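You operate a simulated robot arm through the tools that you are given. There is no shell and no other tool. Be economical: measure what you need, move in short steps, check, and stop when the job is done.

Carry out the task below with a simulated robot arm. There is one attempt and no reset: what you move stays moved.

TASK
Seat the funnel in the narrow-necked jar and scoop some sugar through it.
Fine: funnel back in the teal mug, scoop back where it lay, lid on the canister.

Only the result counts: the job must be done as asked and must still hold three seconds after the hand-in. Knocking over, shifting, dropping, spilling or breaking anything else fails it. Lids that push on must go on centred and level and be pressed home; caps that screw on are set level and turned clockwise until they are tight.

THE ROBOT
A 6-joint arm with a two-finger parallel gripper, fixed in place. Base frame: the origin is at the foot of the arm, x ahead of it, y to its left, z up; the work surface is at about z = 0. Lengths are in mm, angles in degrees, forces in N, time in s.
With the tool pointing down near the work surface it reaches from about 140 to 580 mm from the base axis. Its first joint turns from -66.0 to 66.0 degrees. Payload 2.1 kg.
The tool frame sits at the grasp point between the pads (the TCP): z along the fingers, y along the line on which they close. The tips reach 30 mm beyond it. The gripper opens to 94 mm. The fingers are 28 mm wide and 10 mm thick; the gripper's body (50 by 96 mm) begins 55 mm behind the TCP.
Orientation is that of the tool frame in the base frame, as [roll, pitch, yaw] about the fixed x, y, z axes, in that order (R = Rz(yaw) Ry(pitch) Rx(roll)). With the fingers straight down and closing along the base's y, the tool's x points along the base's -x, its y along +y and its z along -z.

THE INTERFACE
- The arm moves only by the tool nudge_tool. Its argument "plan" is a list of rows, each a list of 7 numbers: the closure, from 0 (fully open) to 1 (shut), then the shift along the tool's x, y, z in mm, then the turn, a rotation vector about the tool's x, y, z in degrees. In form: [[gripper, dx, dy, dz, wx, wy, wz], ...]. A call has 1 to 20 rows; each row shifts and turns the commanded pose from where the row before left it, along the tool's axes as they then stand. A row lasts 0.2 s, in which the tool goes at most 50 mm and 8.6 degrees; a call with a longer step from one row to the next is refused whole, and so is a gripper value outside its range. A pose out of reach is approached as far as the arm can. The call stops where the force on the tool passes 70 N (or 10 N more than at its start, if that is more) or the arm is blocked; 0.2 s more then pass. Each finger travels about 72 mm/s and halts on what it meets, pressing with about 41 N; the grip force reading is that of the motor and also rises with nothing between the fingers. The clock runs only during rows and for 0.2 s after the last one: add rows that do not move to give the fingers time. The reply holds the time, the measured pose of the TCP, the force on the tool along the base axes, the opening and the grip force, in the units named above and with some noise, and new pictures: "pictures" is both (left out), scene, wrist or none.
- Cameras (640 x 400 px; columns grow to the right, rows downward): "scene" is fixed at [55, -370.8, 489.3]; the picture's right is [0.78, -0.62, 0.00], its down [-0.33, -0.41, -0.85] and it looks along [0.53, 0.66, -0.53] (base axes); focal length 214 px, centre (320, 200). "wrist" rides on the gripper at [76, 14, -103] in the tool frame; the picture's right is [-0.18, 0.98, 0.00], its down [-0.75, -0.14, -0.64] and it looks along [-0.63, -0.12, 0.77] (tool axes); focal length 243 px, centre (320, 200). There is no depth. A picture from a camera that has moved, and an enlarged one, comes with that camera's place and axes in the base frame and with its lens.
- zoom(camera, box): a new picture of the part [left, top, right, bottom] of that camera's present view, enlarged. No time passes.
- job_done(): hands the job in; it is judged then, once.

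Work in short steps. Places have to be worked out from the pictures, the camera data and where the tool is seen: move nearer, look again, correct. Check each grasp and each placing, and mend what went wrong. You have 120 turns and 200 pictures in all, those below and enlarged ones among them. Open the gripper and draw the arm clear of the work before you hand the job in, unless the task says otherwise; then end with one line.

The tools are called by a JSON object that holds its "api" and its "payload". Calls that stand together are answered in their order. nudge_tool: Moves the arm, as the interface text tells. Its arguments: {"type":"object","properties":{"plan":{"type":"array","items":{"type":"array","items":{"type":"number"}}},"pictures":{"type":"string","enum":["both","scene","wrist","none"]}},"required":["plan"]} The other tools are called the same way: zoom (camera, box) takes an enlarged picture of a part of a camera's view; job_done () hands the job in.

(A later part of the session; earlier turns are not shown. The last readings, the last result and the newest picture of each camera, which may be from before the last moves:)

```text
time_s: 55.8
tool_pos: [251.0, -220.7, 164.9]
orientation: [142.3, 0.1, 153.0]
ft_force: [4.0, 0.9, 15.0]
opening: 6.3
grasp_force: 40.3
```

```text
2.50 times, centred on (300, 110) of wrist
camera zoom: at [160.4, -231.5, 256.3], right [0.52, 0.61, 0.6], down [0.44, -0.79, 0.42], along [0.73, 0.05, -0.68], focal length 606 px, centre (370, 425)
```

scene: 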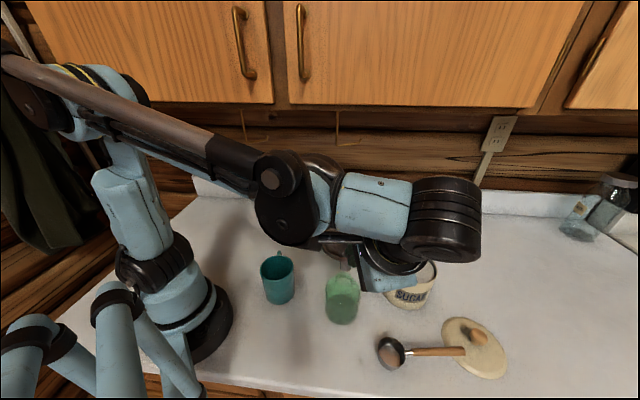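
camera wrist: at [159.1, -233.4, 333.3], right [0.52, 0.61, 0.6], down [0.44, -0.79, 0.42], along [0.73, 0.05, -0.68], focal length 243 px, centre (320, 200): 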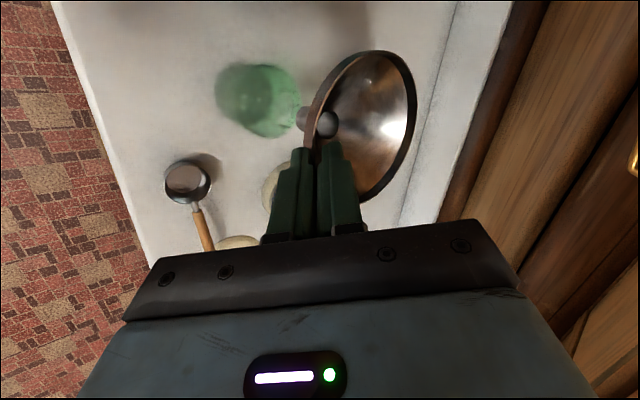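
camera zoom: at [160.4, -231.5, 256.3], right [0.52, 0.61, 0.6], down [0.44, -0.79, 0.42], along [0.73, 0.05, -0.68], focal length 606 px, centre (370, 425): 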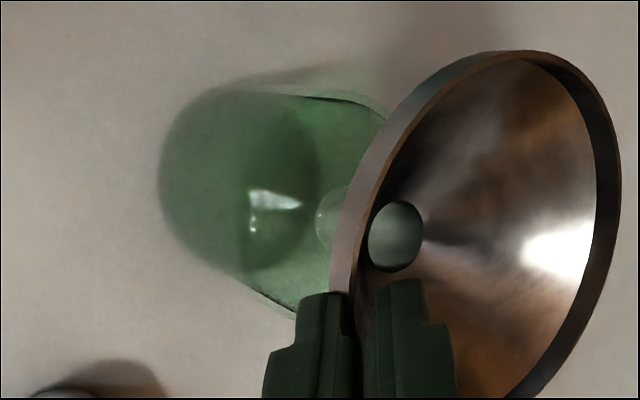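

The cone has seated (15 N). I ease up 1 mm, open slowly, and back out along the tool axis.

{"api": "nudge_tool", "payload": {"plan": [[1, 0, 0.6, -0.8, 0, 0, 0], [0.93, 0, 0, 0, 0, 0, 0], [0.88, 0, 0, 0, 0, 0, 0], [0.83, 0, 0, -1.5, 0, 0, 0], [0.8, 0, 0, -4, 0, 0, 0], [0.8, 0, 0, -10, 0, 0, 0], [0.8, 0, 0, -15, 0, 0, 0], [0.8, 0, 0, -15, 0, 0, 0], [0.8, 0, 0, 0, 0, 0, 0]]}}

{"api": "zoom", "payload": {"camera": "wrist", "box": [200, 30, 400, 190]}}

```text
time_s: 57.8
tool_pos: [239.2, -245.5, 202.8]
orientation: [142.4, -0.1, 153.0]
ft_force: [0.1, 0.7, 0.3]
opening: 18.8
grasp_force: 0.1
camera wrist: at [148.4, -256.0, 293.8], right [0.52, 0.61, 0.6], down [0.44, -0.79, 0.42], along [0.73, 0.05, -0.68], focal length 243 px, centre (320, 200)
```

scene: 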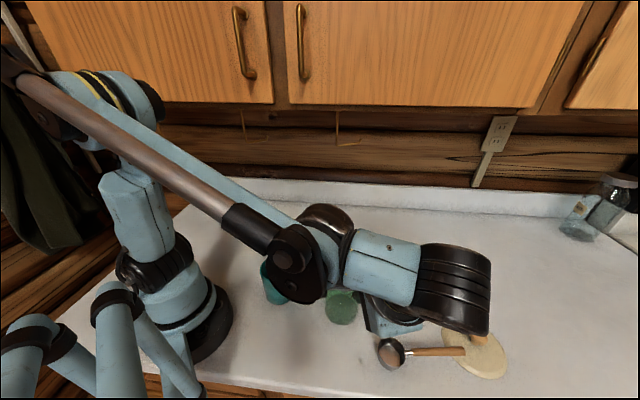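
wrist: 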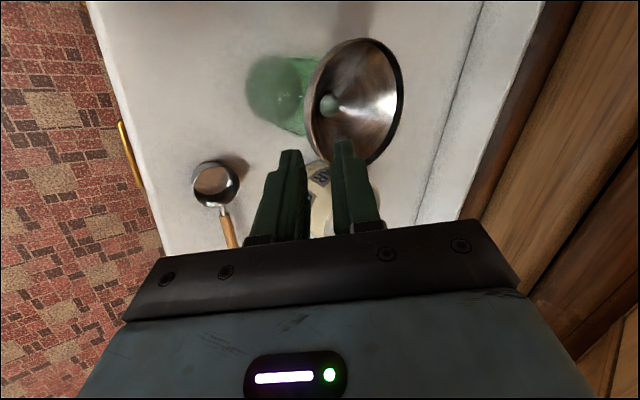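

```text
2.50 times, centred on (300, 110) of wrist
camera zoom: at [148.4, -256.0, 293.8], right [0.52, 0.61, 0.6], down [0.44, -0.79, 0.42], along [0.73, 0.05, -0.68], focal length 606 px, centre (370, 425)
```

zoom: 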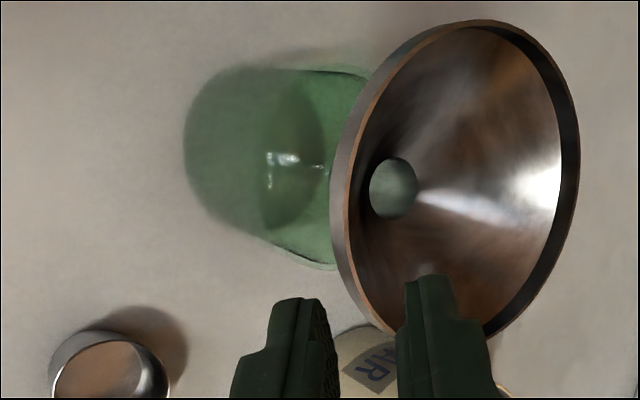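

The funnel stands upright in the jar. I retreat, untilt, and move above the scoop to measure it.

{"api": "nudge_tool", "payload": {"plan": [[0.6, 0, 0, -25, 0, 0, 0], [0.5, 0, 0, -25, 0, 0, 0], [0.5, 0, 0, 0, 7.52, 0, 0], [0.5, 0, 0, 0, 7.52, 0, 0], [0.5, 0, 0, 0, 7.52, 0, 0], [0.5, 0, 0, 0, 7.52, 0, 0], [0.5, 0, 0, 0, 7.52, 0, 0], [0.5, 0, 0, 0, 0, 0, 5.5], [0.5, 0, 0, 0, 0, 0, 5.5], [0.5, 0, 0, 0, 0, 0, 0]]}}

{"api": "zoom", "payload": {"camera": "scene", "box": [300, 220, 420, 340]}}

```text
time_s: 60.0
tool_pos: [237.2, -264.9, 241.6]
orientation: [-179.9, 0.0, 141.9]
ft_force: [-0.5, 0.6, 0.0]
opening: 47.0
grasp_force: 0.0
out of reach, approached as far as the arm can: row 2
camera wrist: at [186.9, -206.5, 345.8], right [0.75, 0.66, 0.0], down [0.51, -0.58, 0.64], along [0.42, -0.48, -0.77], focal length 243 px, centre (320, 200)
```

scene: 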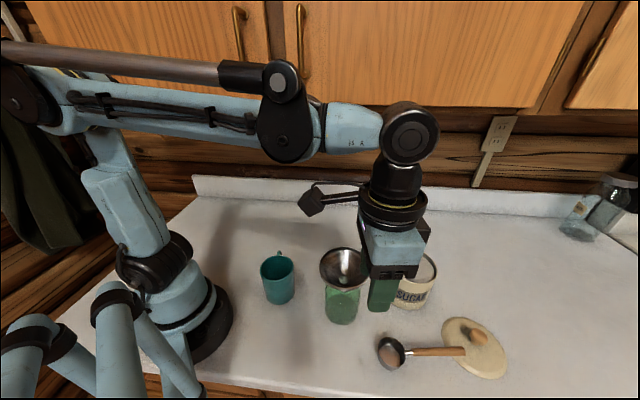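
wrist: 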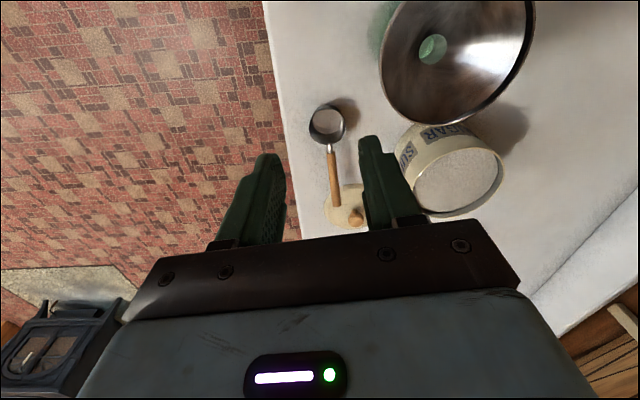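

```text
3.33 times, centred on (360, 280) of scene
camera zoom: at [55.0, -370.8, 489.3], right [0.78, -0.62, 0.0], down [-0.33, -0.41, -0.85], along [0.53, 0.66, -0.53], focal length 715 px, centre (187, -67)
```

zoom: 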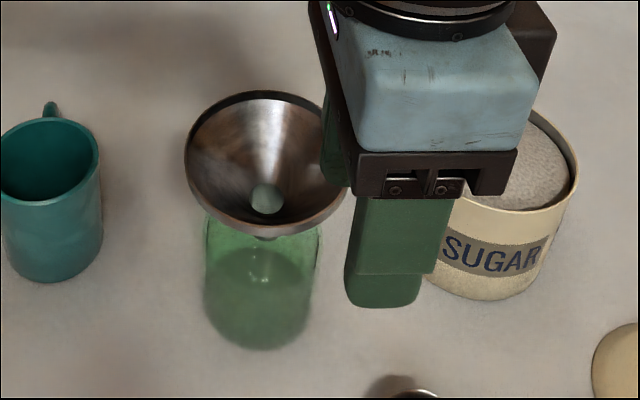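

The funnel sits level in the jar. Now I move above the scoop's handle for measurement.

{"api": "nudge_tool", "payload": {"plan": [[0.5, -31.6, -0.6, 15, 0, 0, 0], [0.5, -31.6, -0.6, 15, 0, 0, 0], [0.5, -31.6, -0.6, 15, 0, 0, 0], [0.5, -31.6, -0.6, 15, 0, 0, 0], [0.5, 0, 0, 0, 0, 0, 0]], "pictures": "wrist"}}

{"api": "zoom", "payload": {"camera": "wrist", "box": [230, 0, 430, 150]}}

{"api": "zoom", "payload": {"camera": "scene", "box": [360, 290, 520, 390]}}

```text
time_s: 61.2
tool_pos: [335.2, -346.2, 182.1]
orientation: [180.0, 0.1, 142.0]
ft_force: [-0.2, -0.1, -0.6]
opening: 46.9
grasp_force: 0.0
camera wrist: at [284.3, -287.9, 285.4], right [0.75, 0.66, 0.0], down [0.51, -0.58, 0.64], along [0.42, -0.48, -0.77], focal length 243 px, centre (320, 200)
```

wrist: 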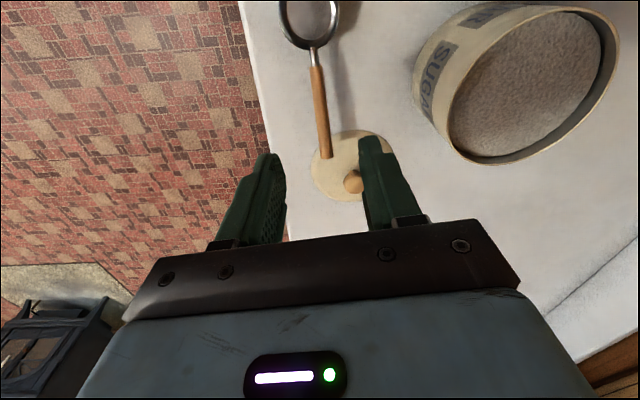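

```text
2.67 times, centred on (330, 75) of wrist
camera zoom: at [284.3, -287.9, 285.4], right [0.75, 0.66, 0.0], down [0.51, -0.58, 0.64], along [0.42, -0.48, -0.77], focal length 647 px, centre (293, 533)
```

zoom: 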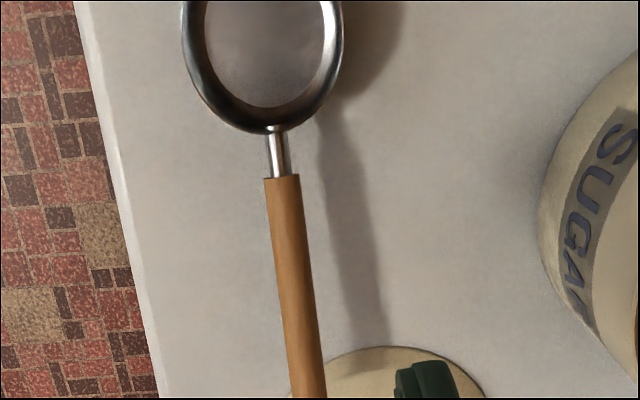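

```text
4.00 times, centred on (440, 340) of scene
camera zoom: at [55.1, -370.8, 489.3], right [0.78, -0.62, 0.0], down [-0.33, -0.41, -0.85], along [0.53, 0.66, -0.53], focal length 858 px, centre (-160, -360)
```

zoom: 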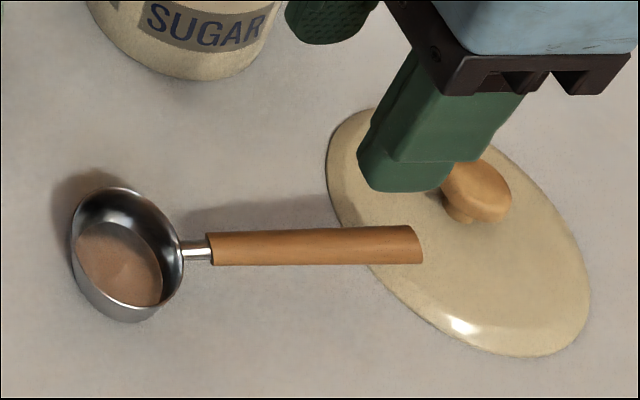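

The scoop: cup centre about (284,-305), handle from (316,-329) to (395,-394) at about 20 mm height. I'll grip 35 mm along the handle, and come down in two stages.

{"api": "nudge_tool", "payload": {"plan": [[0.6, -5, 0.5, 35, 0, 0, 1], [0.65, -4.7, 0.4, 35, 0, 0, 0], [0.65, 0, 0, 32, 0, 0, 0], [0.65, 0, 0, 0, 0, 0, 0]], "pictures": "both"}}

{"api": "zoom", "payload": {"camera": "wrist", "box": [230, 50, 390, 210]}}

{"api": "zoom", "payload": {"camera": "scene", "box": [360, 280, 520, 390]}}

```text
time_s: 62.2
tool_pos: [340.8, -350.2, 77.0]
orientation: [-180.0, 0.0, 141.0]
ft_force: [0.5, 0.8, -0.1]
opening: 33.0
grasp_force: 0.0
camera wrist: at [291.3, -291.1, 180.8], right [0.76, 0.65, 0.0], down [0.5, -0.58, 0.64], along [0.42, -0.49, -0.77], focal length 243 px, centre (320, 200)
```

scene: 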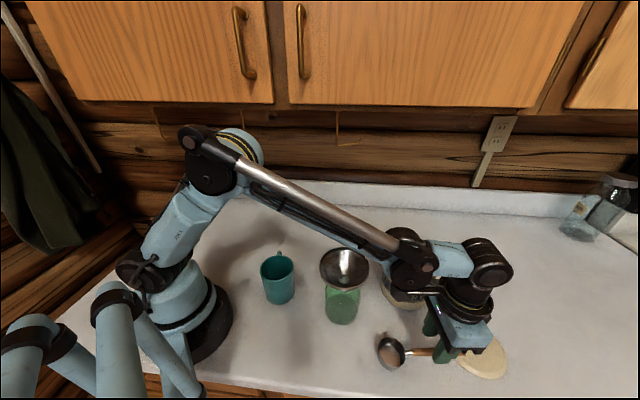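
wrist: 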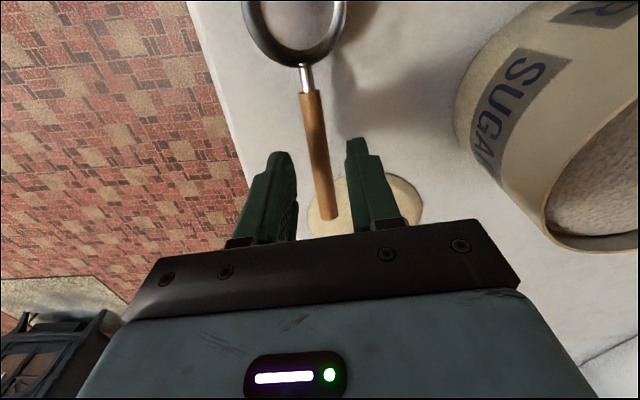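

```text
2.50 times, centred on (310, 130) of wrist
camera zoom: at [291.3, -291.1, 180.8], right [0.76, 0.65, 0.0], down [0.5, -0.58, 0.64], along [0.42, -0.49, -0.77], focal length 606 px, centre (345, 375)
```

zoom: 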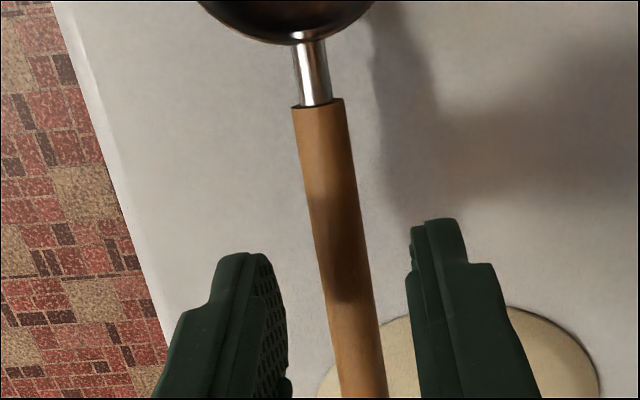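

```text
3.64 times, centred on (440, 335) of scene
camera zoom: at [55.0, -370.8, 489.3], right [0.78, -0.62, 0.0], down [-0.33, -0.41, -0.85], along [0.53, 0.66, -0.53], focal length 780 px, centre (-116, -291)
```

zoom: 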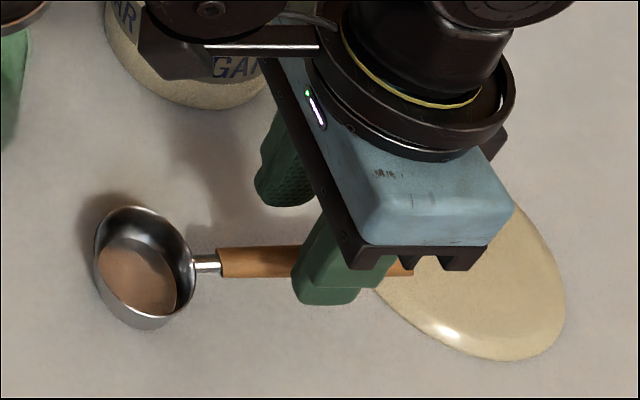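

The handle is centred between the fingers. I go down to TCP z≈38 and close.

{"api": "nudge_tool", "payload": {"plan": [[0.65, 0, -1, 14, 0, 0, 0], [0.65, 0, 0, 13, 0, 0, 0], [0.65, 0, 0, 12, 0, 0, 0], [0.75, 0, 0, 0, 0, 0, 0], [0.85, 0, 0, 0, 0, 0, 0], [1, 0, 0, 0, 0, 0, 0], [1, 0, 0, 0, 0, 0, 0]], "pictures": "none"}}

{"api": "zoom", "payload": {"camera": "wrist", "box": [230, 50, 390, 210]}}

{"api": "zoom", "payload": {"camera": "scene", "box": [360, 280, 520, 390]}}

```text
time_s: 63.8
tool_pos: [340.8, -350.9, 40.9]
orientation: [180.0, 0.0, 141.0]
ft_force: [-0.3, 0.1, 0.5]
opening: 12.5
grasp_force: 41.0
```

```text
2.50 times, centred on (310, 130) of wrist
camera zoom: at [291.2, -291.9, 143.8], right [0.76, 0.65, 0.0], down [0.5, -0.58, 0.64], along [0.42, -0.49, -0.77], focal length 606 px, centre (345, 375)
```

zoom: 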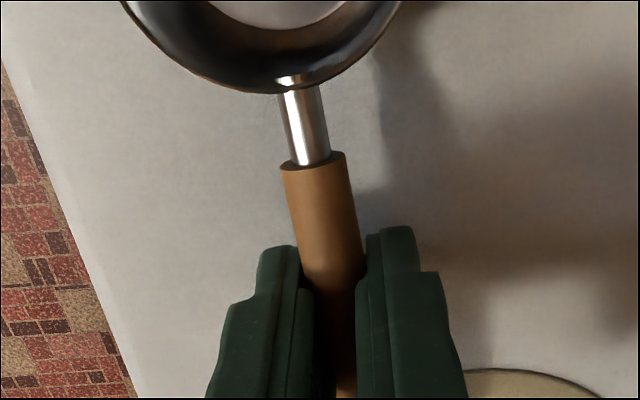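

```text
3.64 times, centred on (440, 335) of scene
camera zoom: at [55.0, -370.8, 489.2], right [0.78, -0.62, 0.0], down [-0.33, -0.41, -0.85], along [0.53, 0.66, -0.53], focal length 780 px, centre (-116, -291)
```

zoom: 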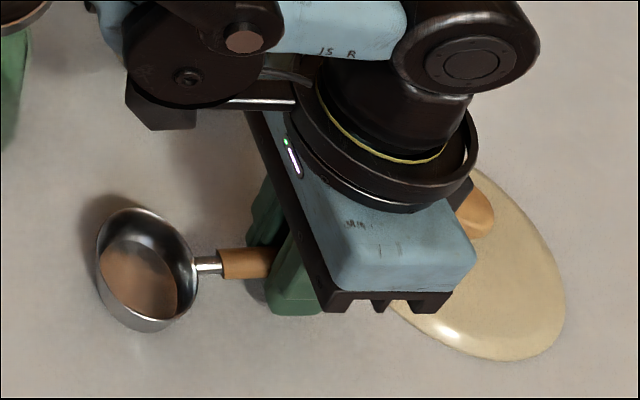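

The handle is held (12.5 mm). I lift straight up.

{"api": "nudge_tool", "payload": {"plan": [[1, 0, 0, -10, 0, 0, 0], [1, 0, 0, -20, 0, 0, 0], [1, 0, 0, -30, 0, 0, 0], [1, 0, 0, -30, 0, 0, 0], [1, 0, 0, -30, 0, 0, 0], [1, 0, 0, -30, 0, 0, 0], [1, 0, 0, 0, 0, 0, 0]]}}

{"api": "zoom", "payload": {"camera": "scene", "box": [340, 180, 520, 330]}}

```text
time_s: 65.4
tool_pos: [343.0, -352.4, 190.8]
orientation: [-179.9, 0.0, 141.0]
ft_force: [0.6, 0.2, -1.3]
opening: 12.6
grasp_force: 40.4
camera wrist: at [293.5, -294.2, 295.1], right [0.76, 0.65, 0.0], down [0.5, -0.58, 0.64], along [0.42, -0.49, -0.77], focal length 243 px, centre (320, 200)
```

scene: 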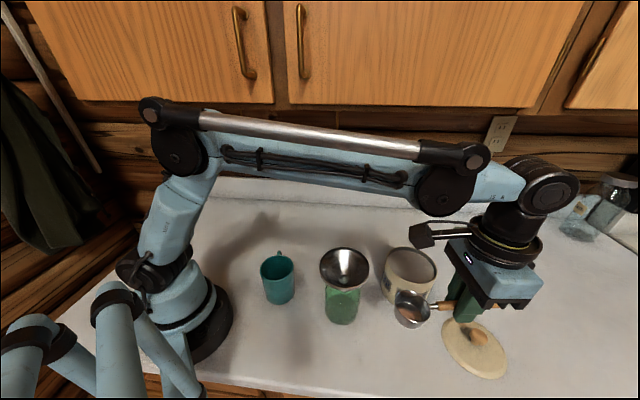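
wrist: 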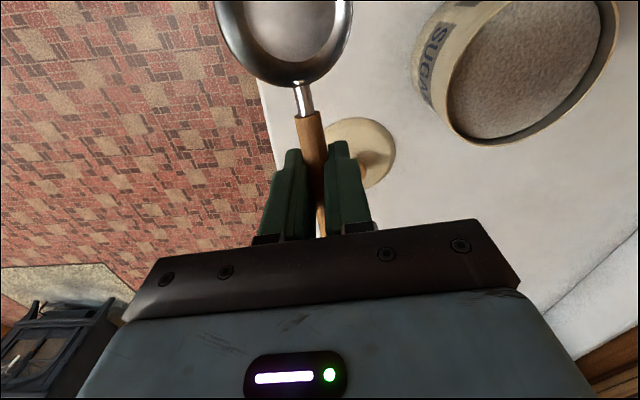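

```text
2.67 times, centred on (430, 255) of scene
camera zoom: at [55.0, -370.8, 489.2], right [0.78, -0.62, 0.0], down [-0.33, -0.41, -0.85], along [0.53, 0.66, -0.53], focal length 572 px, centre (27, 53)
```

zoom: 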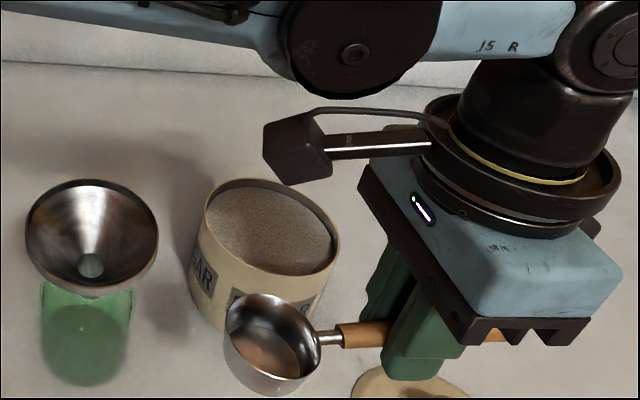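

The scoop is held level. I turn it so its handle is roughly tangential and bring the cup above the canister.

{"api": "nudge_tool", "payload": {"plan": [[1, 0, 0, 0, 0, 0, 7.9], [1, 0, 0, 0, 0, 0, 7.9], [1, 0, 0, 0, 0, 0, 7.9], [1, 0, 0, 0, 0, 0, 7.9], [1, 0, 0, 0, 0, 0, 7.9], [1, 0, 0, 0, 0, 0, 7.9], [1, 0, 0, 0, 0, 0, 7.9], [1, 0, 0, 0, 0, 0, 7.9], [1, 0, 0, 0, 0, 0, 7.9], [1, 0, 0, 0, 0, 0, 0]]}}

{"api": "zoom", "payload": {"camera": "wrist", "box": [230, 0, 470, 190]}}

{"api": "zoom", "payload": {"camera": "scene", "box": [350, 200, 490, 330]}}

```text
time_s: 67.6
tool_pos: [343.3, -350.6, 191.3]
orientation: [-180.0, 0.1, 69.6]
ft_force: [-0.3, 0.2, -0.8]
opening: 12.8
grasp_force: 41.1
camera wrist: at [383.0, -284.7, 294.5], right [0.86, -0.51, 0.0], down [-0.39, -0.66, 0.64], along [-0.33, -0.55, -0.77], focal length 243 px, centre (320, 200)
```

scene: 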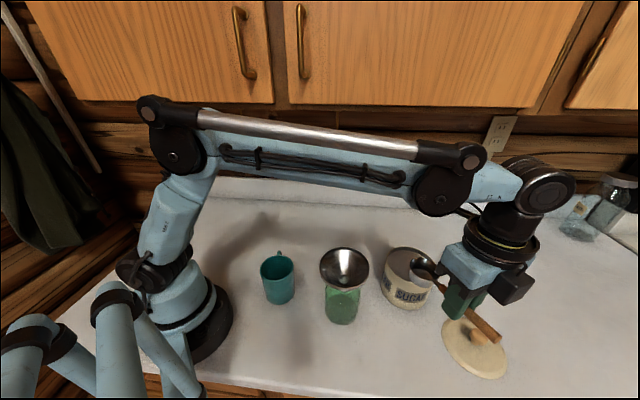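
wrist: 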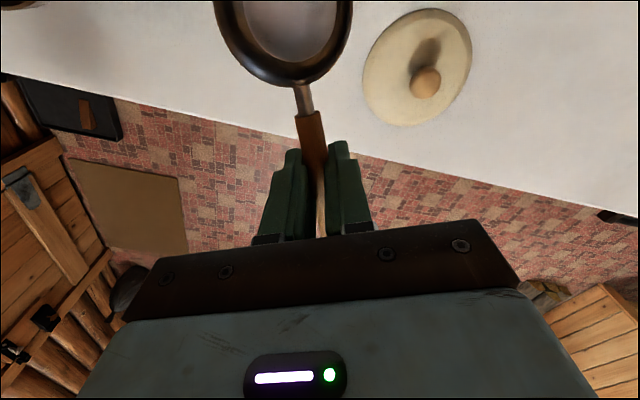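

```text
2.11 times, centred on (350, 95) of wrist
camera zoom: at [383.0, -284.7, 294.5], right [0.86, -0.51, 0.0], down [-0.39, -0.66, 0.64], along [-0.33, -0.55, -0.77], focal length 511 px, centre (257, 421)
```

zoom: 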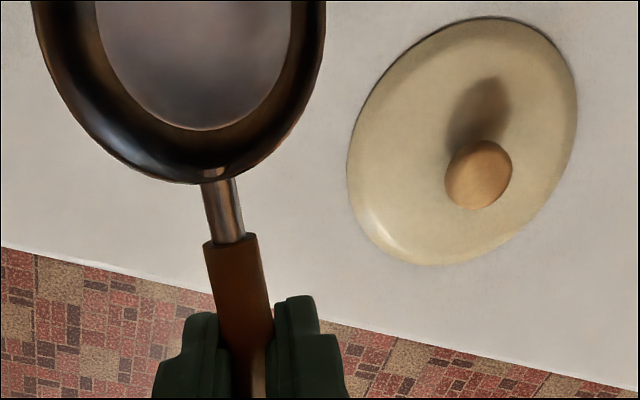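

```text
3.08 times, centred on (420, 265) of scene
camera zoom: at [55.0, -370.8, 489.2], right [0.78, -0.62, 0.0], down [-0.33, -0.41, -0.85], along [0.53, 0.66, -0.53], focal length 660 px, centre (12, 0)
```

zoom: 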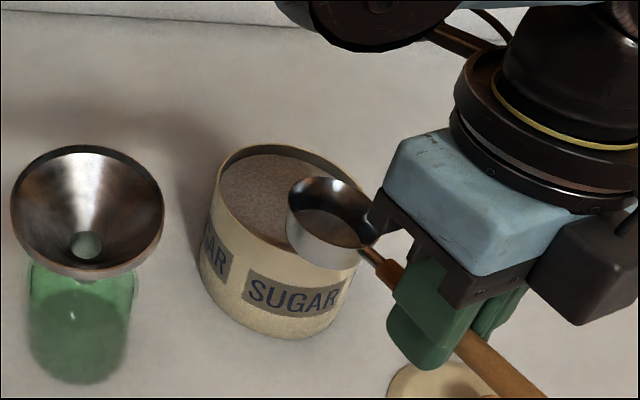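

I've placed the canister at about (442,-232), rim z≈88, and the lid at about (446,-390). I move so the cup is over the canister and pitch the scoop down 35° while still above it.

{"api": "nudge_tool", "payload": {"plan": [[1, 23.4, 12.8, 0, 0, 0, 0], [1, 23.4, 12.8, 0, 0, 0, 0], [1, 23.4, 12.8, 0, 0, 0, 0], [1, 23.4, 12.8, 0, 0, 0, 0], [1, 0, 0, 0, 0, -7, 0], [1, 0, 0, 0, 0, -7, 0], [1, 0, 0, 0, 0, -7, 0], [1, 0, 0, 0, 0, -7, 0], [1, 0, 0, 0, 0, -7, 0], [1, 0, 0, 0, 0, 0, 0]]}}

{"api": "zoom", "payload": {"camera": "scene", "box": [350, 190, 490, 320]}}

{"api": "zoom", "payload": {"camera": "wrist", "box": [180, 0, 460, 200]}}

```text
time_s: 69.8
tool_pos: [422.6, -281.1, 191.9]
orientation: [-180.0, 35.1, 69.8]
ft_force: [0.1, -0.6, -0.8]
opening: 12.3
grasp_force: 40.4
camera wrist: at [478.4, -172.5, 231.7], right [0.87, -0.48, 0.11], down [-0.22, -0.18, 0.96], along [-0.44, -0.86, -0.26], focal length 243 px, centre (320, 200)
```

scene: 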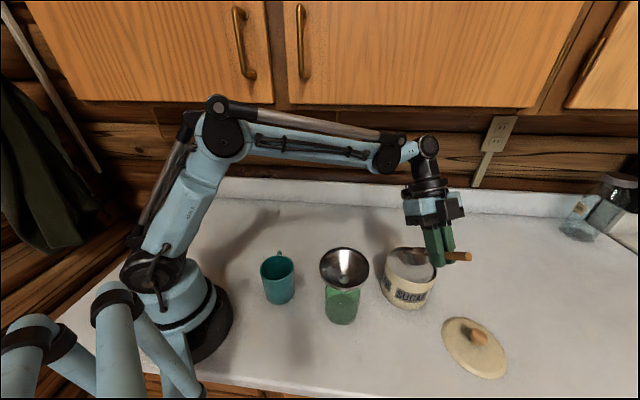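
wrist: 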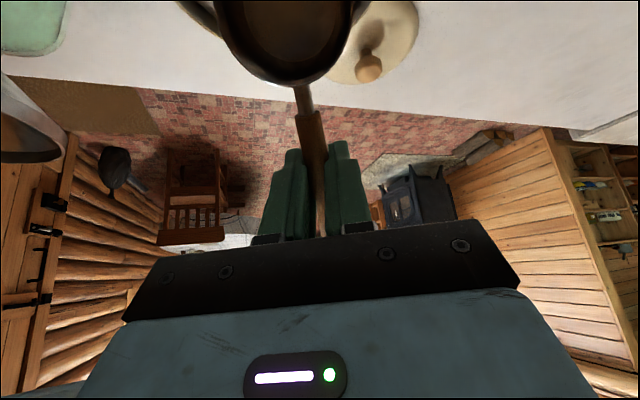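

```text
3.08 times, centred on (420, 255) of scene
camera zoom: at [55.1, -370.8, 489.2], right [0.78, -0.62, 0.0], down [-0.33, -0.41, -0.85], along [0.53, 0.66, -0.53], focal length 660 px, centre (12, 31)
```

zoom: 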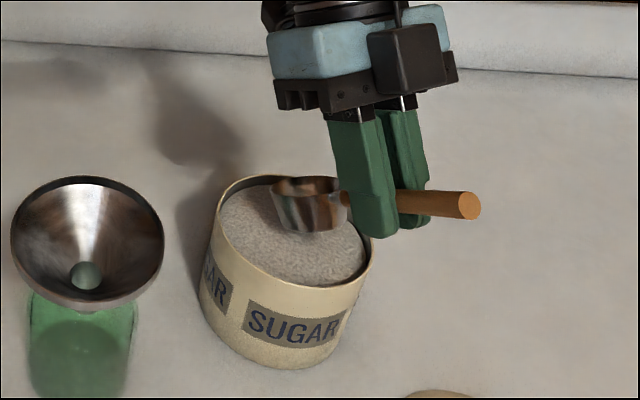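

```text
2.00 times, centred on (320, 100) of wrist
camera zoom: at [478.4, -172.5, 231.7], right [0.87, -0.48, 0.11], down [-0.22, -0.18, 0.96], along [-0.44, -0.86, -0.26], focal length 485 px, centre (320, 400)
```

zoom: 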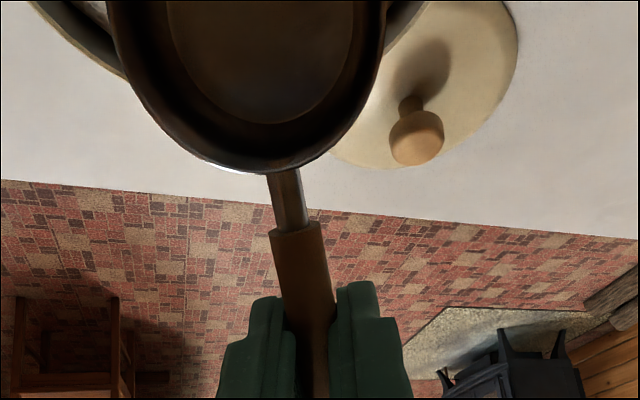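

The geometry agrees with both views. I lower the pitched scoop 36 mm, to just above the sugar, and check.

{"api": "nudge_tool", "payload": {"plan": [[1, 6.9, 0, 9.8, 0, 0, 0], [1, 6.9, 0, 9.8, 0, 0, 0], [1, 6.9, 0, 9.8, 0, 0, 0], [1, 0, 0, 0, 0, 0, 0]], "pictures": "none"}}

{"api": "zoom", "payload": {"camera": "scene", "box": [370, 220, 470, 320]}}

```text
time_s: 70.8
tool_pos: [424.5, -281.0, 154.8]
orientation: [180.0, 35.1, 69.8]
ft_force: [0.0, -0.8, -0.5]
opening: 12.6
grasp_force: 41.0
```

```text
4.00 times, centred on (420, 270) of scene
camera zoom: at [55.0, -370.8, 489.2], right [0.78, -0.62, 0.0], down [-0.33, -0.41, -0.85], along [0.53, 0.66, -0.53], focal length 858 px, centre (-80, -80)
```

zoom: 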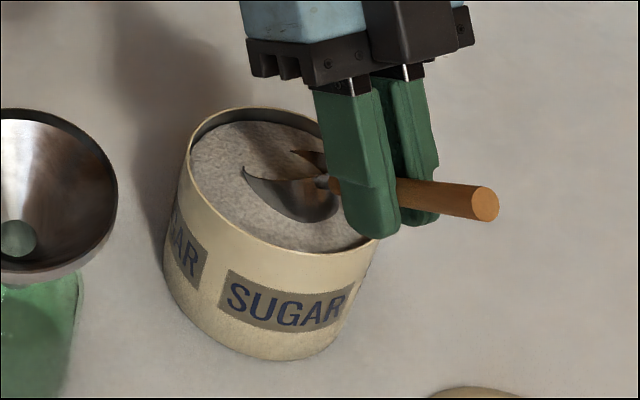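

The cup is already partly in the sugar, so the surface is at about z≈98 and the rim about 105, higher than I had assumed. I go 16 mm deeper, forward 10 mm and 8 mm sideways toward the centre.

{"api": "nudge_tool", "payload": {"plan": [[1, 5.8, -2.7, 2.5, 0, 0, 0], [1, 5.8, -2.7, 2.5, 0, 0, 0], [1, 5.8, -2.7, 2.5, 0, 0, 0], [1, 0, 0, 0, 0, 0, 0]], "pictures": "none"}}

{"api": "zoom", "payload": {"camera": "scene", "box": [370, 220, 470, 320]}}

```text
time_s: 71.8
tool_pos: [418.2, -268.8, 139.1]
orientation: [-179.9, 35.0, 69.8]
ft_force: [-0.3, -0.3, -0.7]
opening: 12.9
grasp_force: 41.0
```

```text
4.00 times, centred on (420, 270) of scene
camera zoom: at [55.0, -370.8, 489.2], right [0.78, -0.62, 0.0], down [-0.33, -0.41, -0.85], along [0.53, 0.66, -0.53], focal length 858 px, centre (-80, -80)
```

zoom: 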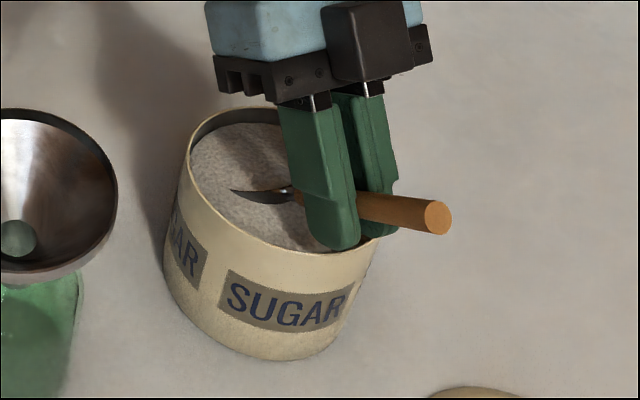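

The cup is almost fully under the sugar with no contact forces. Now I level the scoop while raising it.

{"api": "nudge_tool", "payload": {"plan": [[1, -3.9, 0, -0.2, 0, 3.5, 0], [1, -3.8, 0, -0.2, 0, 3.5, 0], [1, -3.3, 0, -0.8, 0, 3.5, 0], [1, -3.3, 0, -0.8, 0, 3.5, 0], [1, -2.3, 0, -0.3, 0, 3.5, 0], [1, -2.3, 0, -0.3, 0, 3.5, 0], [1, -1.8, 0, -0.4, 0, 3.5, 0], [1, -1.7, 0, -0.4, 0, 3.5, 0], [1, -1.1, 0, -0.5, 0, 3.5, 0], [1, -1.1, 0, -0.5, 0, 3.5, 0], [1, 0, 0, -5, 0, 0, 0], [1, 0, 0, -5, 0, 0, 0], [1, 0, 0, -5, 0, 0, 0], [1, 0, 0, 0, 0, 0, 0]]}}

{"api": "zoom", "payload": {"camera": "scene", "box": [370, 200, 470, 320]}}

{"api": "zoom", "payload": {"camera": "wrist", "box": [180, 0, 400, 170]}}

```text
time_s: 74.8
tool_pos: [412.2, -288.4, 169.7]
orientation: [179.9, 0.0, 69.8]
ft_force: [-0.2, -0.3, -1.6]
opening: 12.7
grasp_force: 41.1
camera wrist: at [451.5, -222.8, 272.2], right [0.86, -0.51, 0.0], down [-0.39, -0.66, 0.64], along [-0.33, -0.55, -0.77], focal length 243 px, centre (320, 200)
```

scene: 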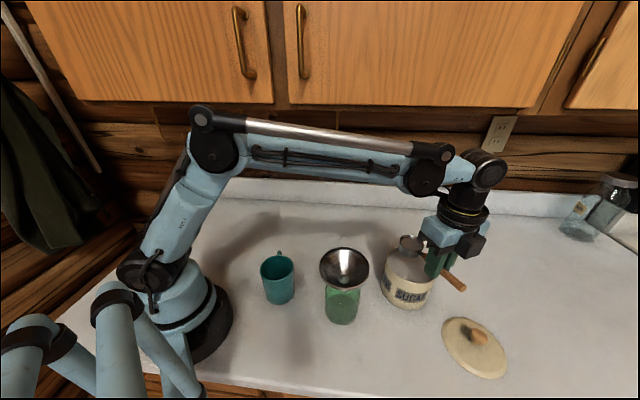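
wrist: 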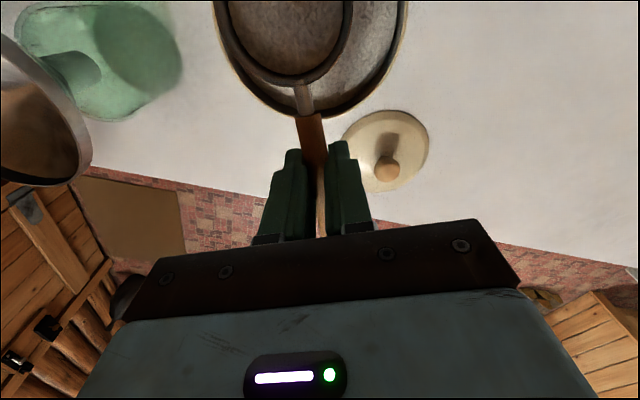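

```text
3.33 times, centred on (420, 260) of scene
camera zoom: at [55.0, -370.8, 489.2], right [0.78, -0.62, 0.0], down [-0.33, -0.41, -0.85], along [0.53, 0.66, -0.53], focal length 715 px, centre (-13, 0)
```

zoom: 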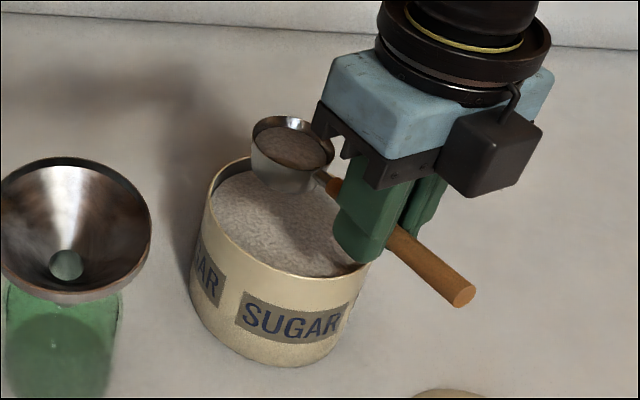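

```text
2.35 times, centred on (290, 85) of wrist
camera zoom: at [451.5, -222.8, 272.2], right [0.86, -0.51, 0.0], down [-0.39, -0.66, 0.64], along [-0.33, -0.55, -0.77], focal length 571 px, centre (391, 471)
```

zoom: 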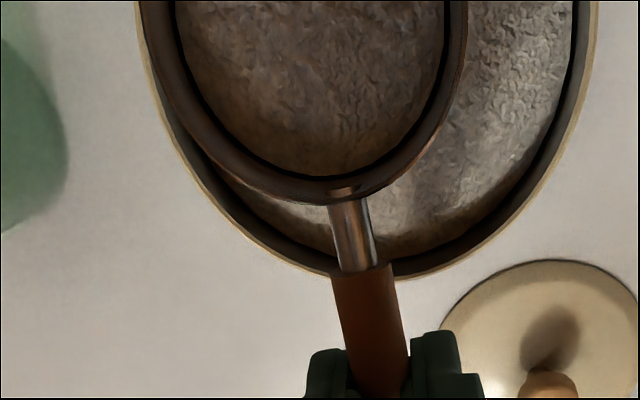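

The cup came up full and level. I raise it and carry it slowly over to the funnel.

{"api": "nudge_tool", "payload": {"plan": [[1, 0, 0, -10, 0, 0, 0], [1, 0, 0, -12, 0, 0, 0], [1, 0, 0, -8, 0, 0, 0], [1, -0.3, -6, 0, 0, 0, 0], [1, -0.4, -12, 0, 0, 0, 0], [1, -0.4, -14, 0, 0, 0, 0], [1, -0.4, -14, 0, 0, 0, 0], [1, -0.4, -14, 0, 0, 0, 0], [1, -0.4, -14, 0, 0, 0, 0], [1, -0.4, -14, 0, 0, 0, 0], [1, -0.4, -14, 0, 0, 0, 0], [1, -0.4, -14, 0, 0, 0, 0], [1, -0.4, -14, 0, 0, 0, 0], [1, -0.4, -14, 0, 0, 0, 0], [1, -0.4, -12, 0, 0, 0, 0], [1, -0.4, -8, 0, 0, 0, 0], [1, 0, 0, 0, 0, 0, 0]]}}

{"api": "zoom", "payload": {"camera": "scene", "box": [290, 180, 430, 330]}}

{"api": "zoom", "payload": {"camera": "wrist", "box": [180, 0, 400, 170]}}

```text
time_s: 78.4
tool_pos: [254.5, -236.3, 198.2]
orientation: [-180.0, -0.1, 69.9]
ft_force: [0.3, -0.8, -0.3]
opening: 12.9
grasp_force: 41.0
camera wrist: at [294.9, -169.9, 301.4], right [0.86, -0.51, 0.0], down [-0.39, -0.66, 0.64], along [-0.33, -0.55, -0.77], focal length 243 px, centre (320, 200)
```

scene: 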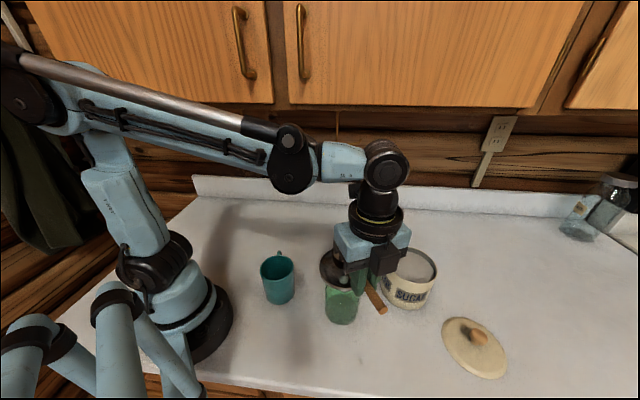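
wrist: 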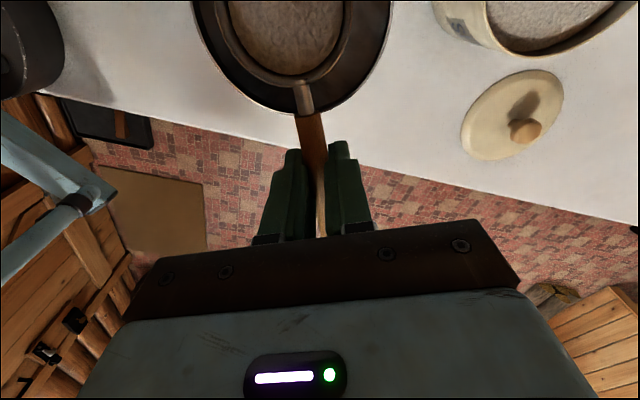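

```text
2.67 times, centred on (360, 255) of scene
camera zoom: at [55.0, -370.8, 489.2], right [0.78, -0.62, 0.0], down [-0.33, -0.41, -0.85], along [0.53, 0.66, -0.53], focal length 572 px, centre (213, 53)
```

zoom: 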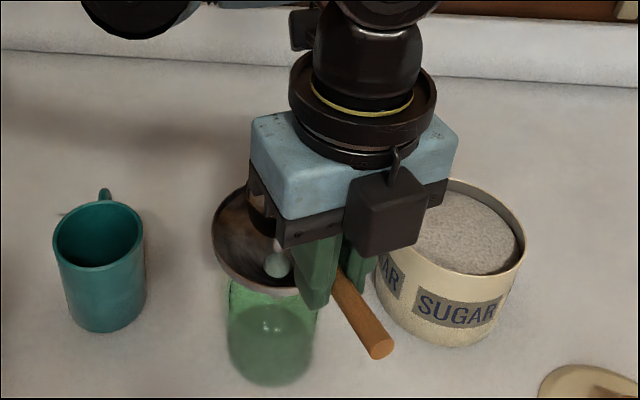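

```text
2.35 times, centred on (290, 85) of wrist
camera zoom: at [294.9, -169.9, 301.4], right [0.86, -0.51, 0.0], down [-0.39, -0.66, 0.64], along [-0.33, -0.55, -0.77], focal length 571 px, centre (391, 471)
```

zoom: 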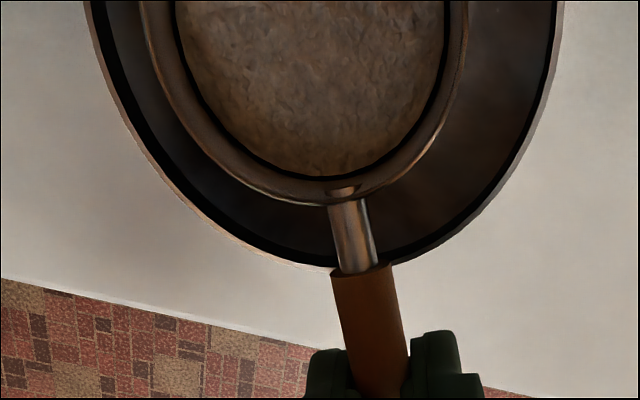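

The cup is centred over the funnel. I start the slow pour roll about the handle, first to 45°.

{"api": "nudge_tool", "payload": {"plan": [[1, 0, 0, 5, 0, 0, 0], [1, 0, 0, 0, -5, 0, 0], [1, 0, 0, 0, -5, 0, 0], [1, 0, 0, 0, -5, 0, 0], [1, 0, 0, 0, -5, 0, 0], [1, 0, 0, 0, -5, 0, 0], [1, 0, 0, 0, -5, 0, 0], [1, 0, 0, 0, -5, 0, 0], [1, 0, 0, 0, -5, 0, 0], [1, 0, 0, 0, -5, 0, 0], [1, 0, 0, 0, 0, 0, 0]]}}

{"api": "zoom", "payload": {"camera": "scene", "box": [290, 180, 430, 330]}}

{"api": "zoom", "payload": {"camera": "wrist", "box": [180, 0, 400, 170]}}

```text
time_s: 80.8
tool_pos: [254.8, -236.9, 193.7]
orientation: [135.0, 0.1, 69.8]
ft_force: [-0.5, -0.3, -0.9]
opening: 12.5
grasp_force: 40.6
camera wrist: at [223.7, -143.9, 276.4], right [0.59, -0.41, 0.7], down [-0.78, -0.52, 0.35], along [0.21, -0.75, -0.62], focal length 243 px, centre (320, 200)
```

scene: 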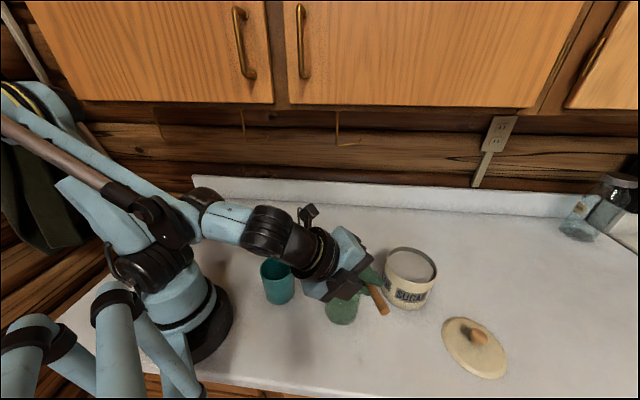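
wrist: 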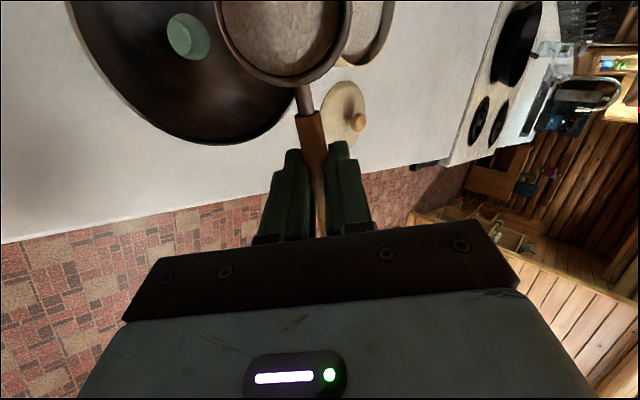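

```text
2.67 times, centred on (360, 255) of scene
camera zoom: at [55.0, -370.8, 489.2], right [0.78, -0.62, 0.0], down [-0.33, -0.41, -0.85], along [0.53, 0.66, -0.53], focal length 572 px, centre (213, 53)
```

zoom: 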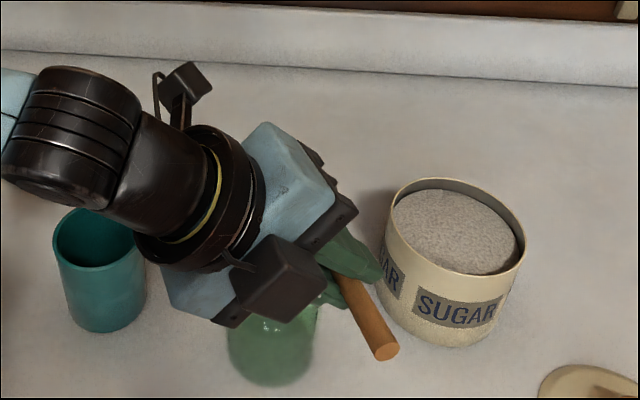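

```text
2.35 times, centred on (290, 85) of wrist
camera zoom: at [223.7, -143.9, 276.4], right [0.59, -0.41, 0.7], down [-0.78, -0.52, 0.35], along [0.21, -0.75, -0.62], focal length 571 px, centre (391, 471)
```

zoom: 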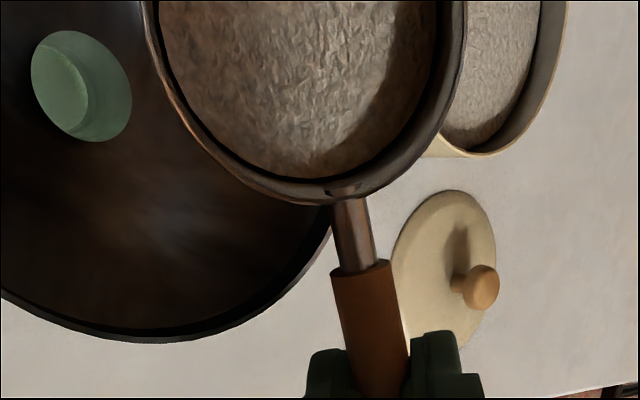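

No sugar has moved yet and the lip is over the funnel. I continue rolling in stages.

{"api": "nudge_tool", "payload": {"plan": [[1, 0, 0, 0, -5, 0, 0], [1, 0, 0, 0, -5, 0, 0], [1, 0, 0, 0, -5, 0, 0], [1, 0, 0, 0, -5, 0, 0], [1, 0, 0, 0, -5, 0, 0], [1, 0, 0, 0, 0, 0, 0], [1, 0, 0, 0, 0, 0, 0]]}}

{"api": "zoom", "payload": {"camera": "wrist", "box": [0, 0, 400, 200]}}

```text
time_s: 82.4
tool_pos: [259.0, -236.1, 193.5]
orientation: [109.9, 0.0, 69.8]
ft_force: [0.9, -0.6, -0.7]
opening: 12.5
grasp_force: 40.9
camera wrist: at [199.4, -133.2, 242.6], right [0.25, -0.29, 0.92], down [-0.87, -0.48, 0.09], along [0.42, -0.83, -0.37], focal length 243 px, centre (320, 200)
```

scene: 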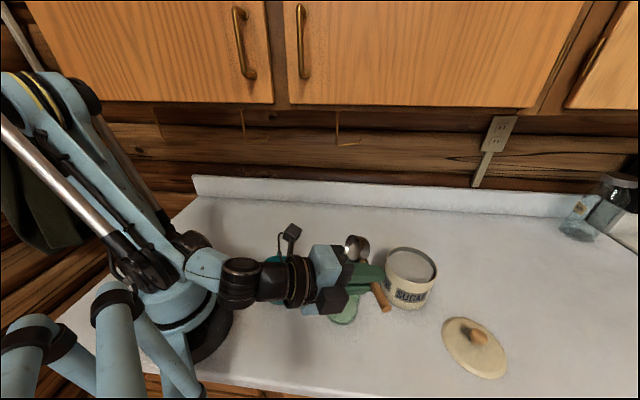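
wrist: 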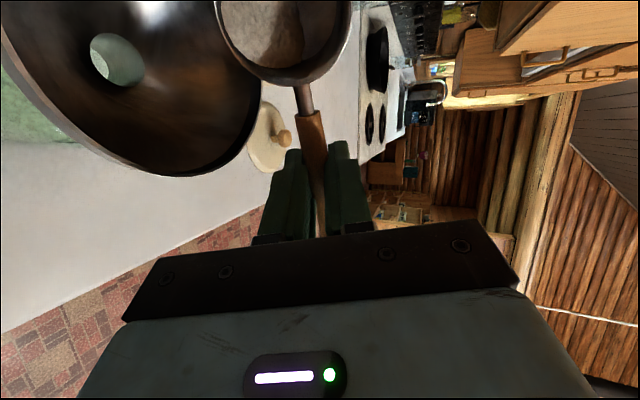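

```text
1.60 times, centred on (200, 100) of wrist
camera zoom: at [199.4, -133.2, 242.6], right [0.25, -0.29, 0.92], down [-0.87, -0.48, 0.09], along [0.42, -0.83, -0.37], focal length 388 px, centre (512, 360)
```

zoom: 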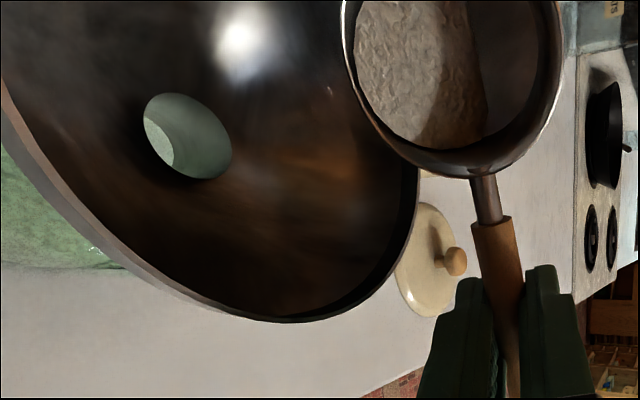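

The cup is at 70°, with its lip above the funnel bowl, and the sugar is starting to go. I continue the roll.

{"api": "nudge_tool", "payload": {"plan": [[1, 0, -1, 3, -4, 0, 0], [1, 0, 0, 0, -4, 0, 0], [1, 0, 0, 0, -4, 0, 0], [1, 0, 0, 0, -4, 0, 0], [1, 0, 0, 0, -4, 0, 0], [1, 0, 0, 0, 0, 0, 0], [1, 0, 0, 0, 0, 0, 0], [1, 0, 0, 0, 0, 0, 0]]}}

{"api": "zoom", "payload": {"camera": "wrist", "box": [0, 0, 400, 200]}}

{"api": "zoom", "payload": {"camera": "scene", "box": [290, 200, 430, 340]}}

```text
time_s: 84.2
tool_pos: [267.4, -236.5, 214.9]
orientation: [90.1, -0.1, 69.9]
ft_force: [-1.0, 1.2, -0.9]
opening: 12.6
grasp_force: 41.1
out of reach, approached as far as the arm can: row 1, 3, 4, 5
camera wrist: at [198.3, -129.3, 229.7], right [-0.06, -0.17, 0.98], down [-0.86, -0.49, -0.14], along [0.5, -0.86, -0.12], focal length 243 px, centre (320, 200)
```

scene: 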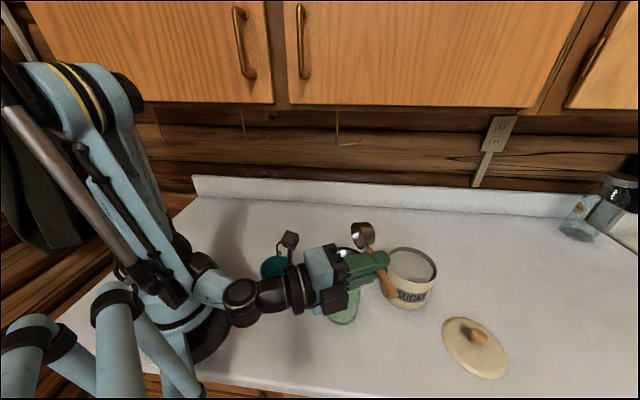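
wrist: 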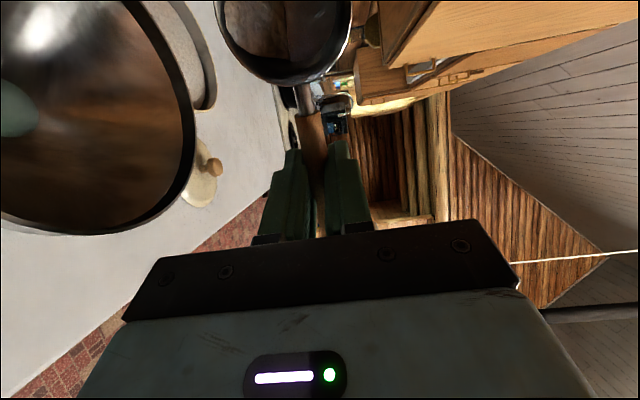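

```text
1.60 times, centred on (200, 100) of wrist
camera zoom: at [198.3, -129.3, 229.7], right [-0.06, -0.17, 0.98], down [-0.86, -0.49, -0.14], along [0.5, -0.86, -0.12], focal length 388 px, centre (512, 360)
```

zoom: 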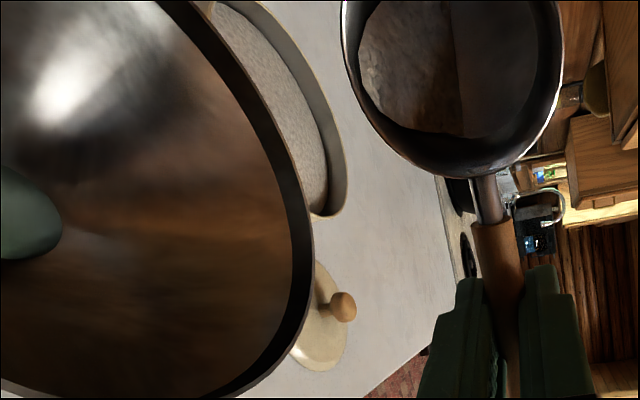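

```text
2.86 times, centred on (360, 270) of scene
camera zoom: at [55.0, -370.8, 489.2], right [0.78, -0.62, 0.0], down [-0.33, -0.41, -0.85], along [0.53, 0.66, -0.53], focal length 613 px, centre (206, 0)
```

zoom: 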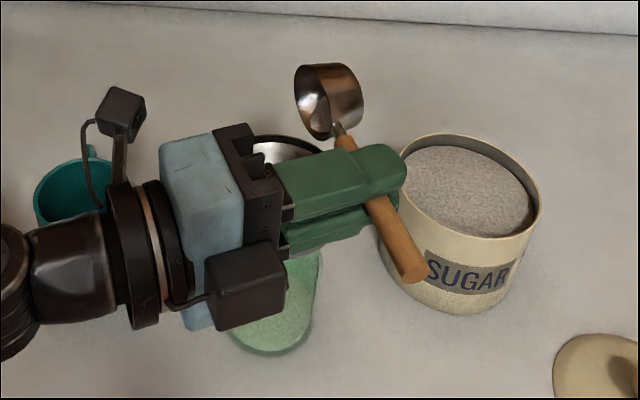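

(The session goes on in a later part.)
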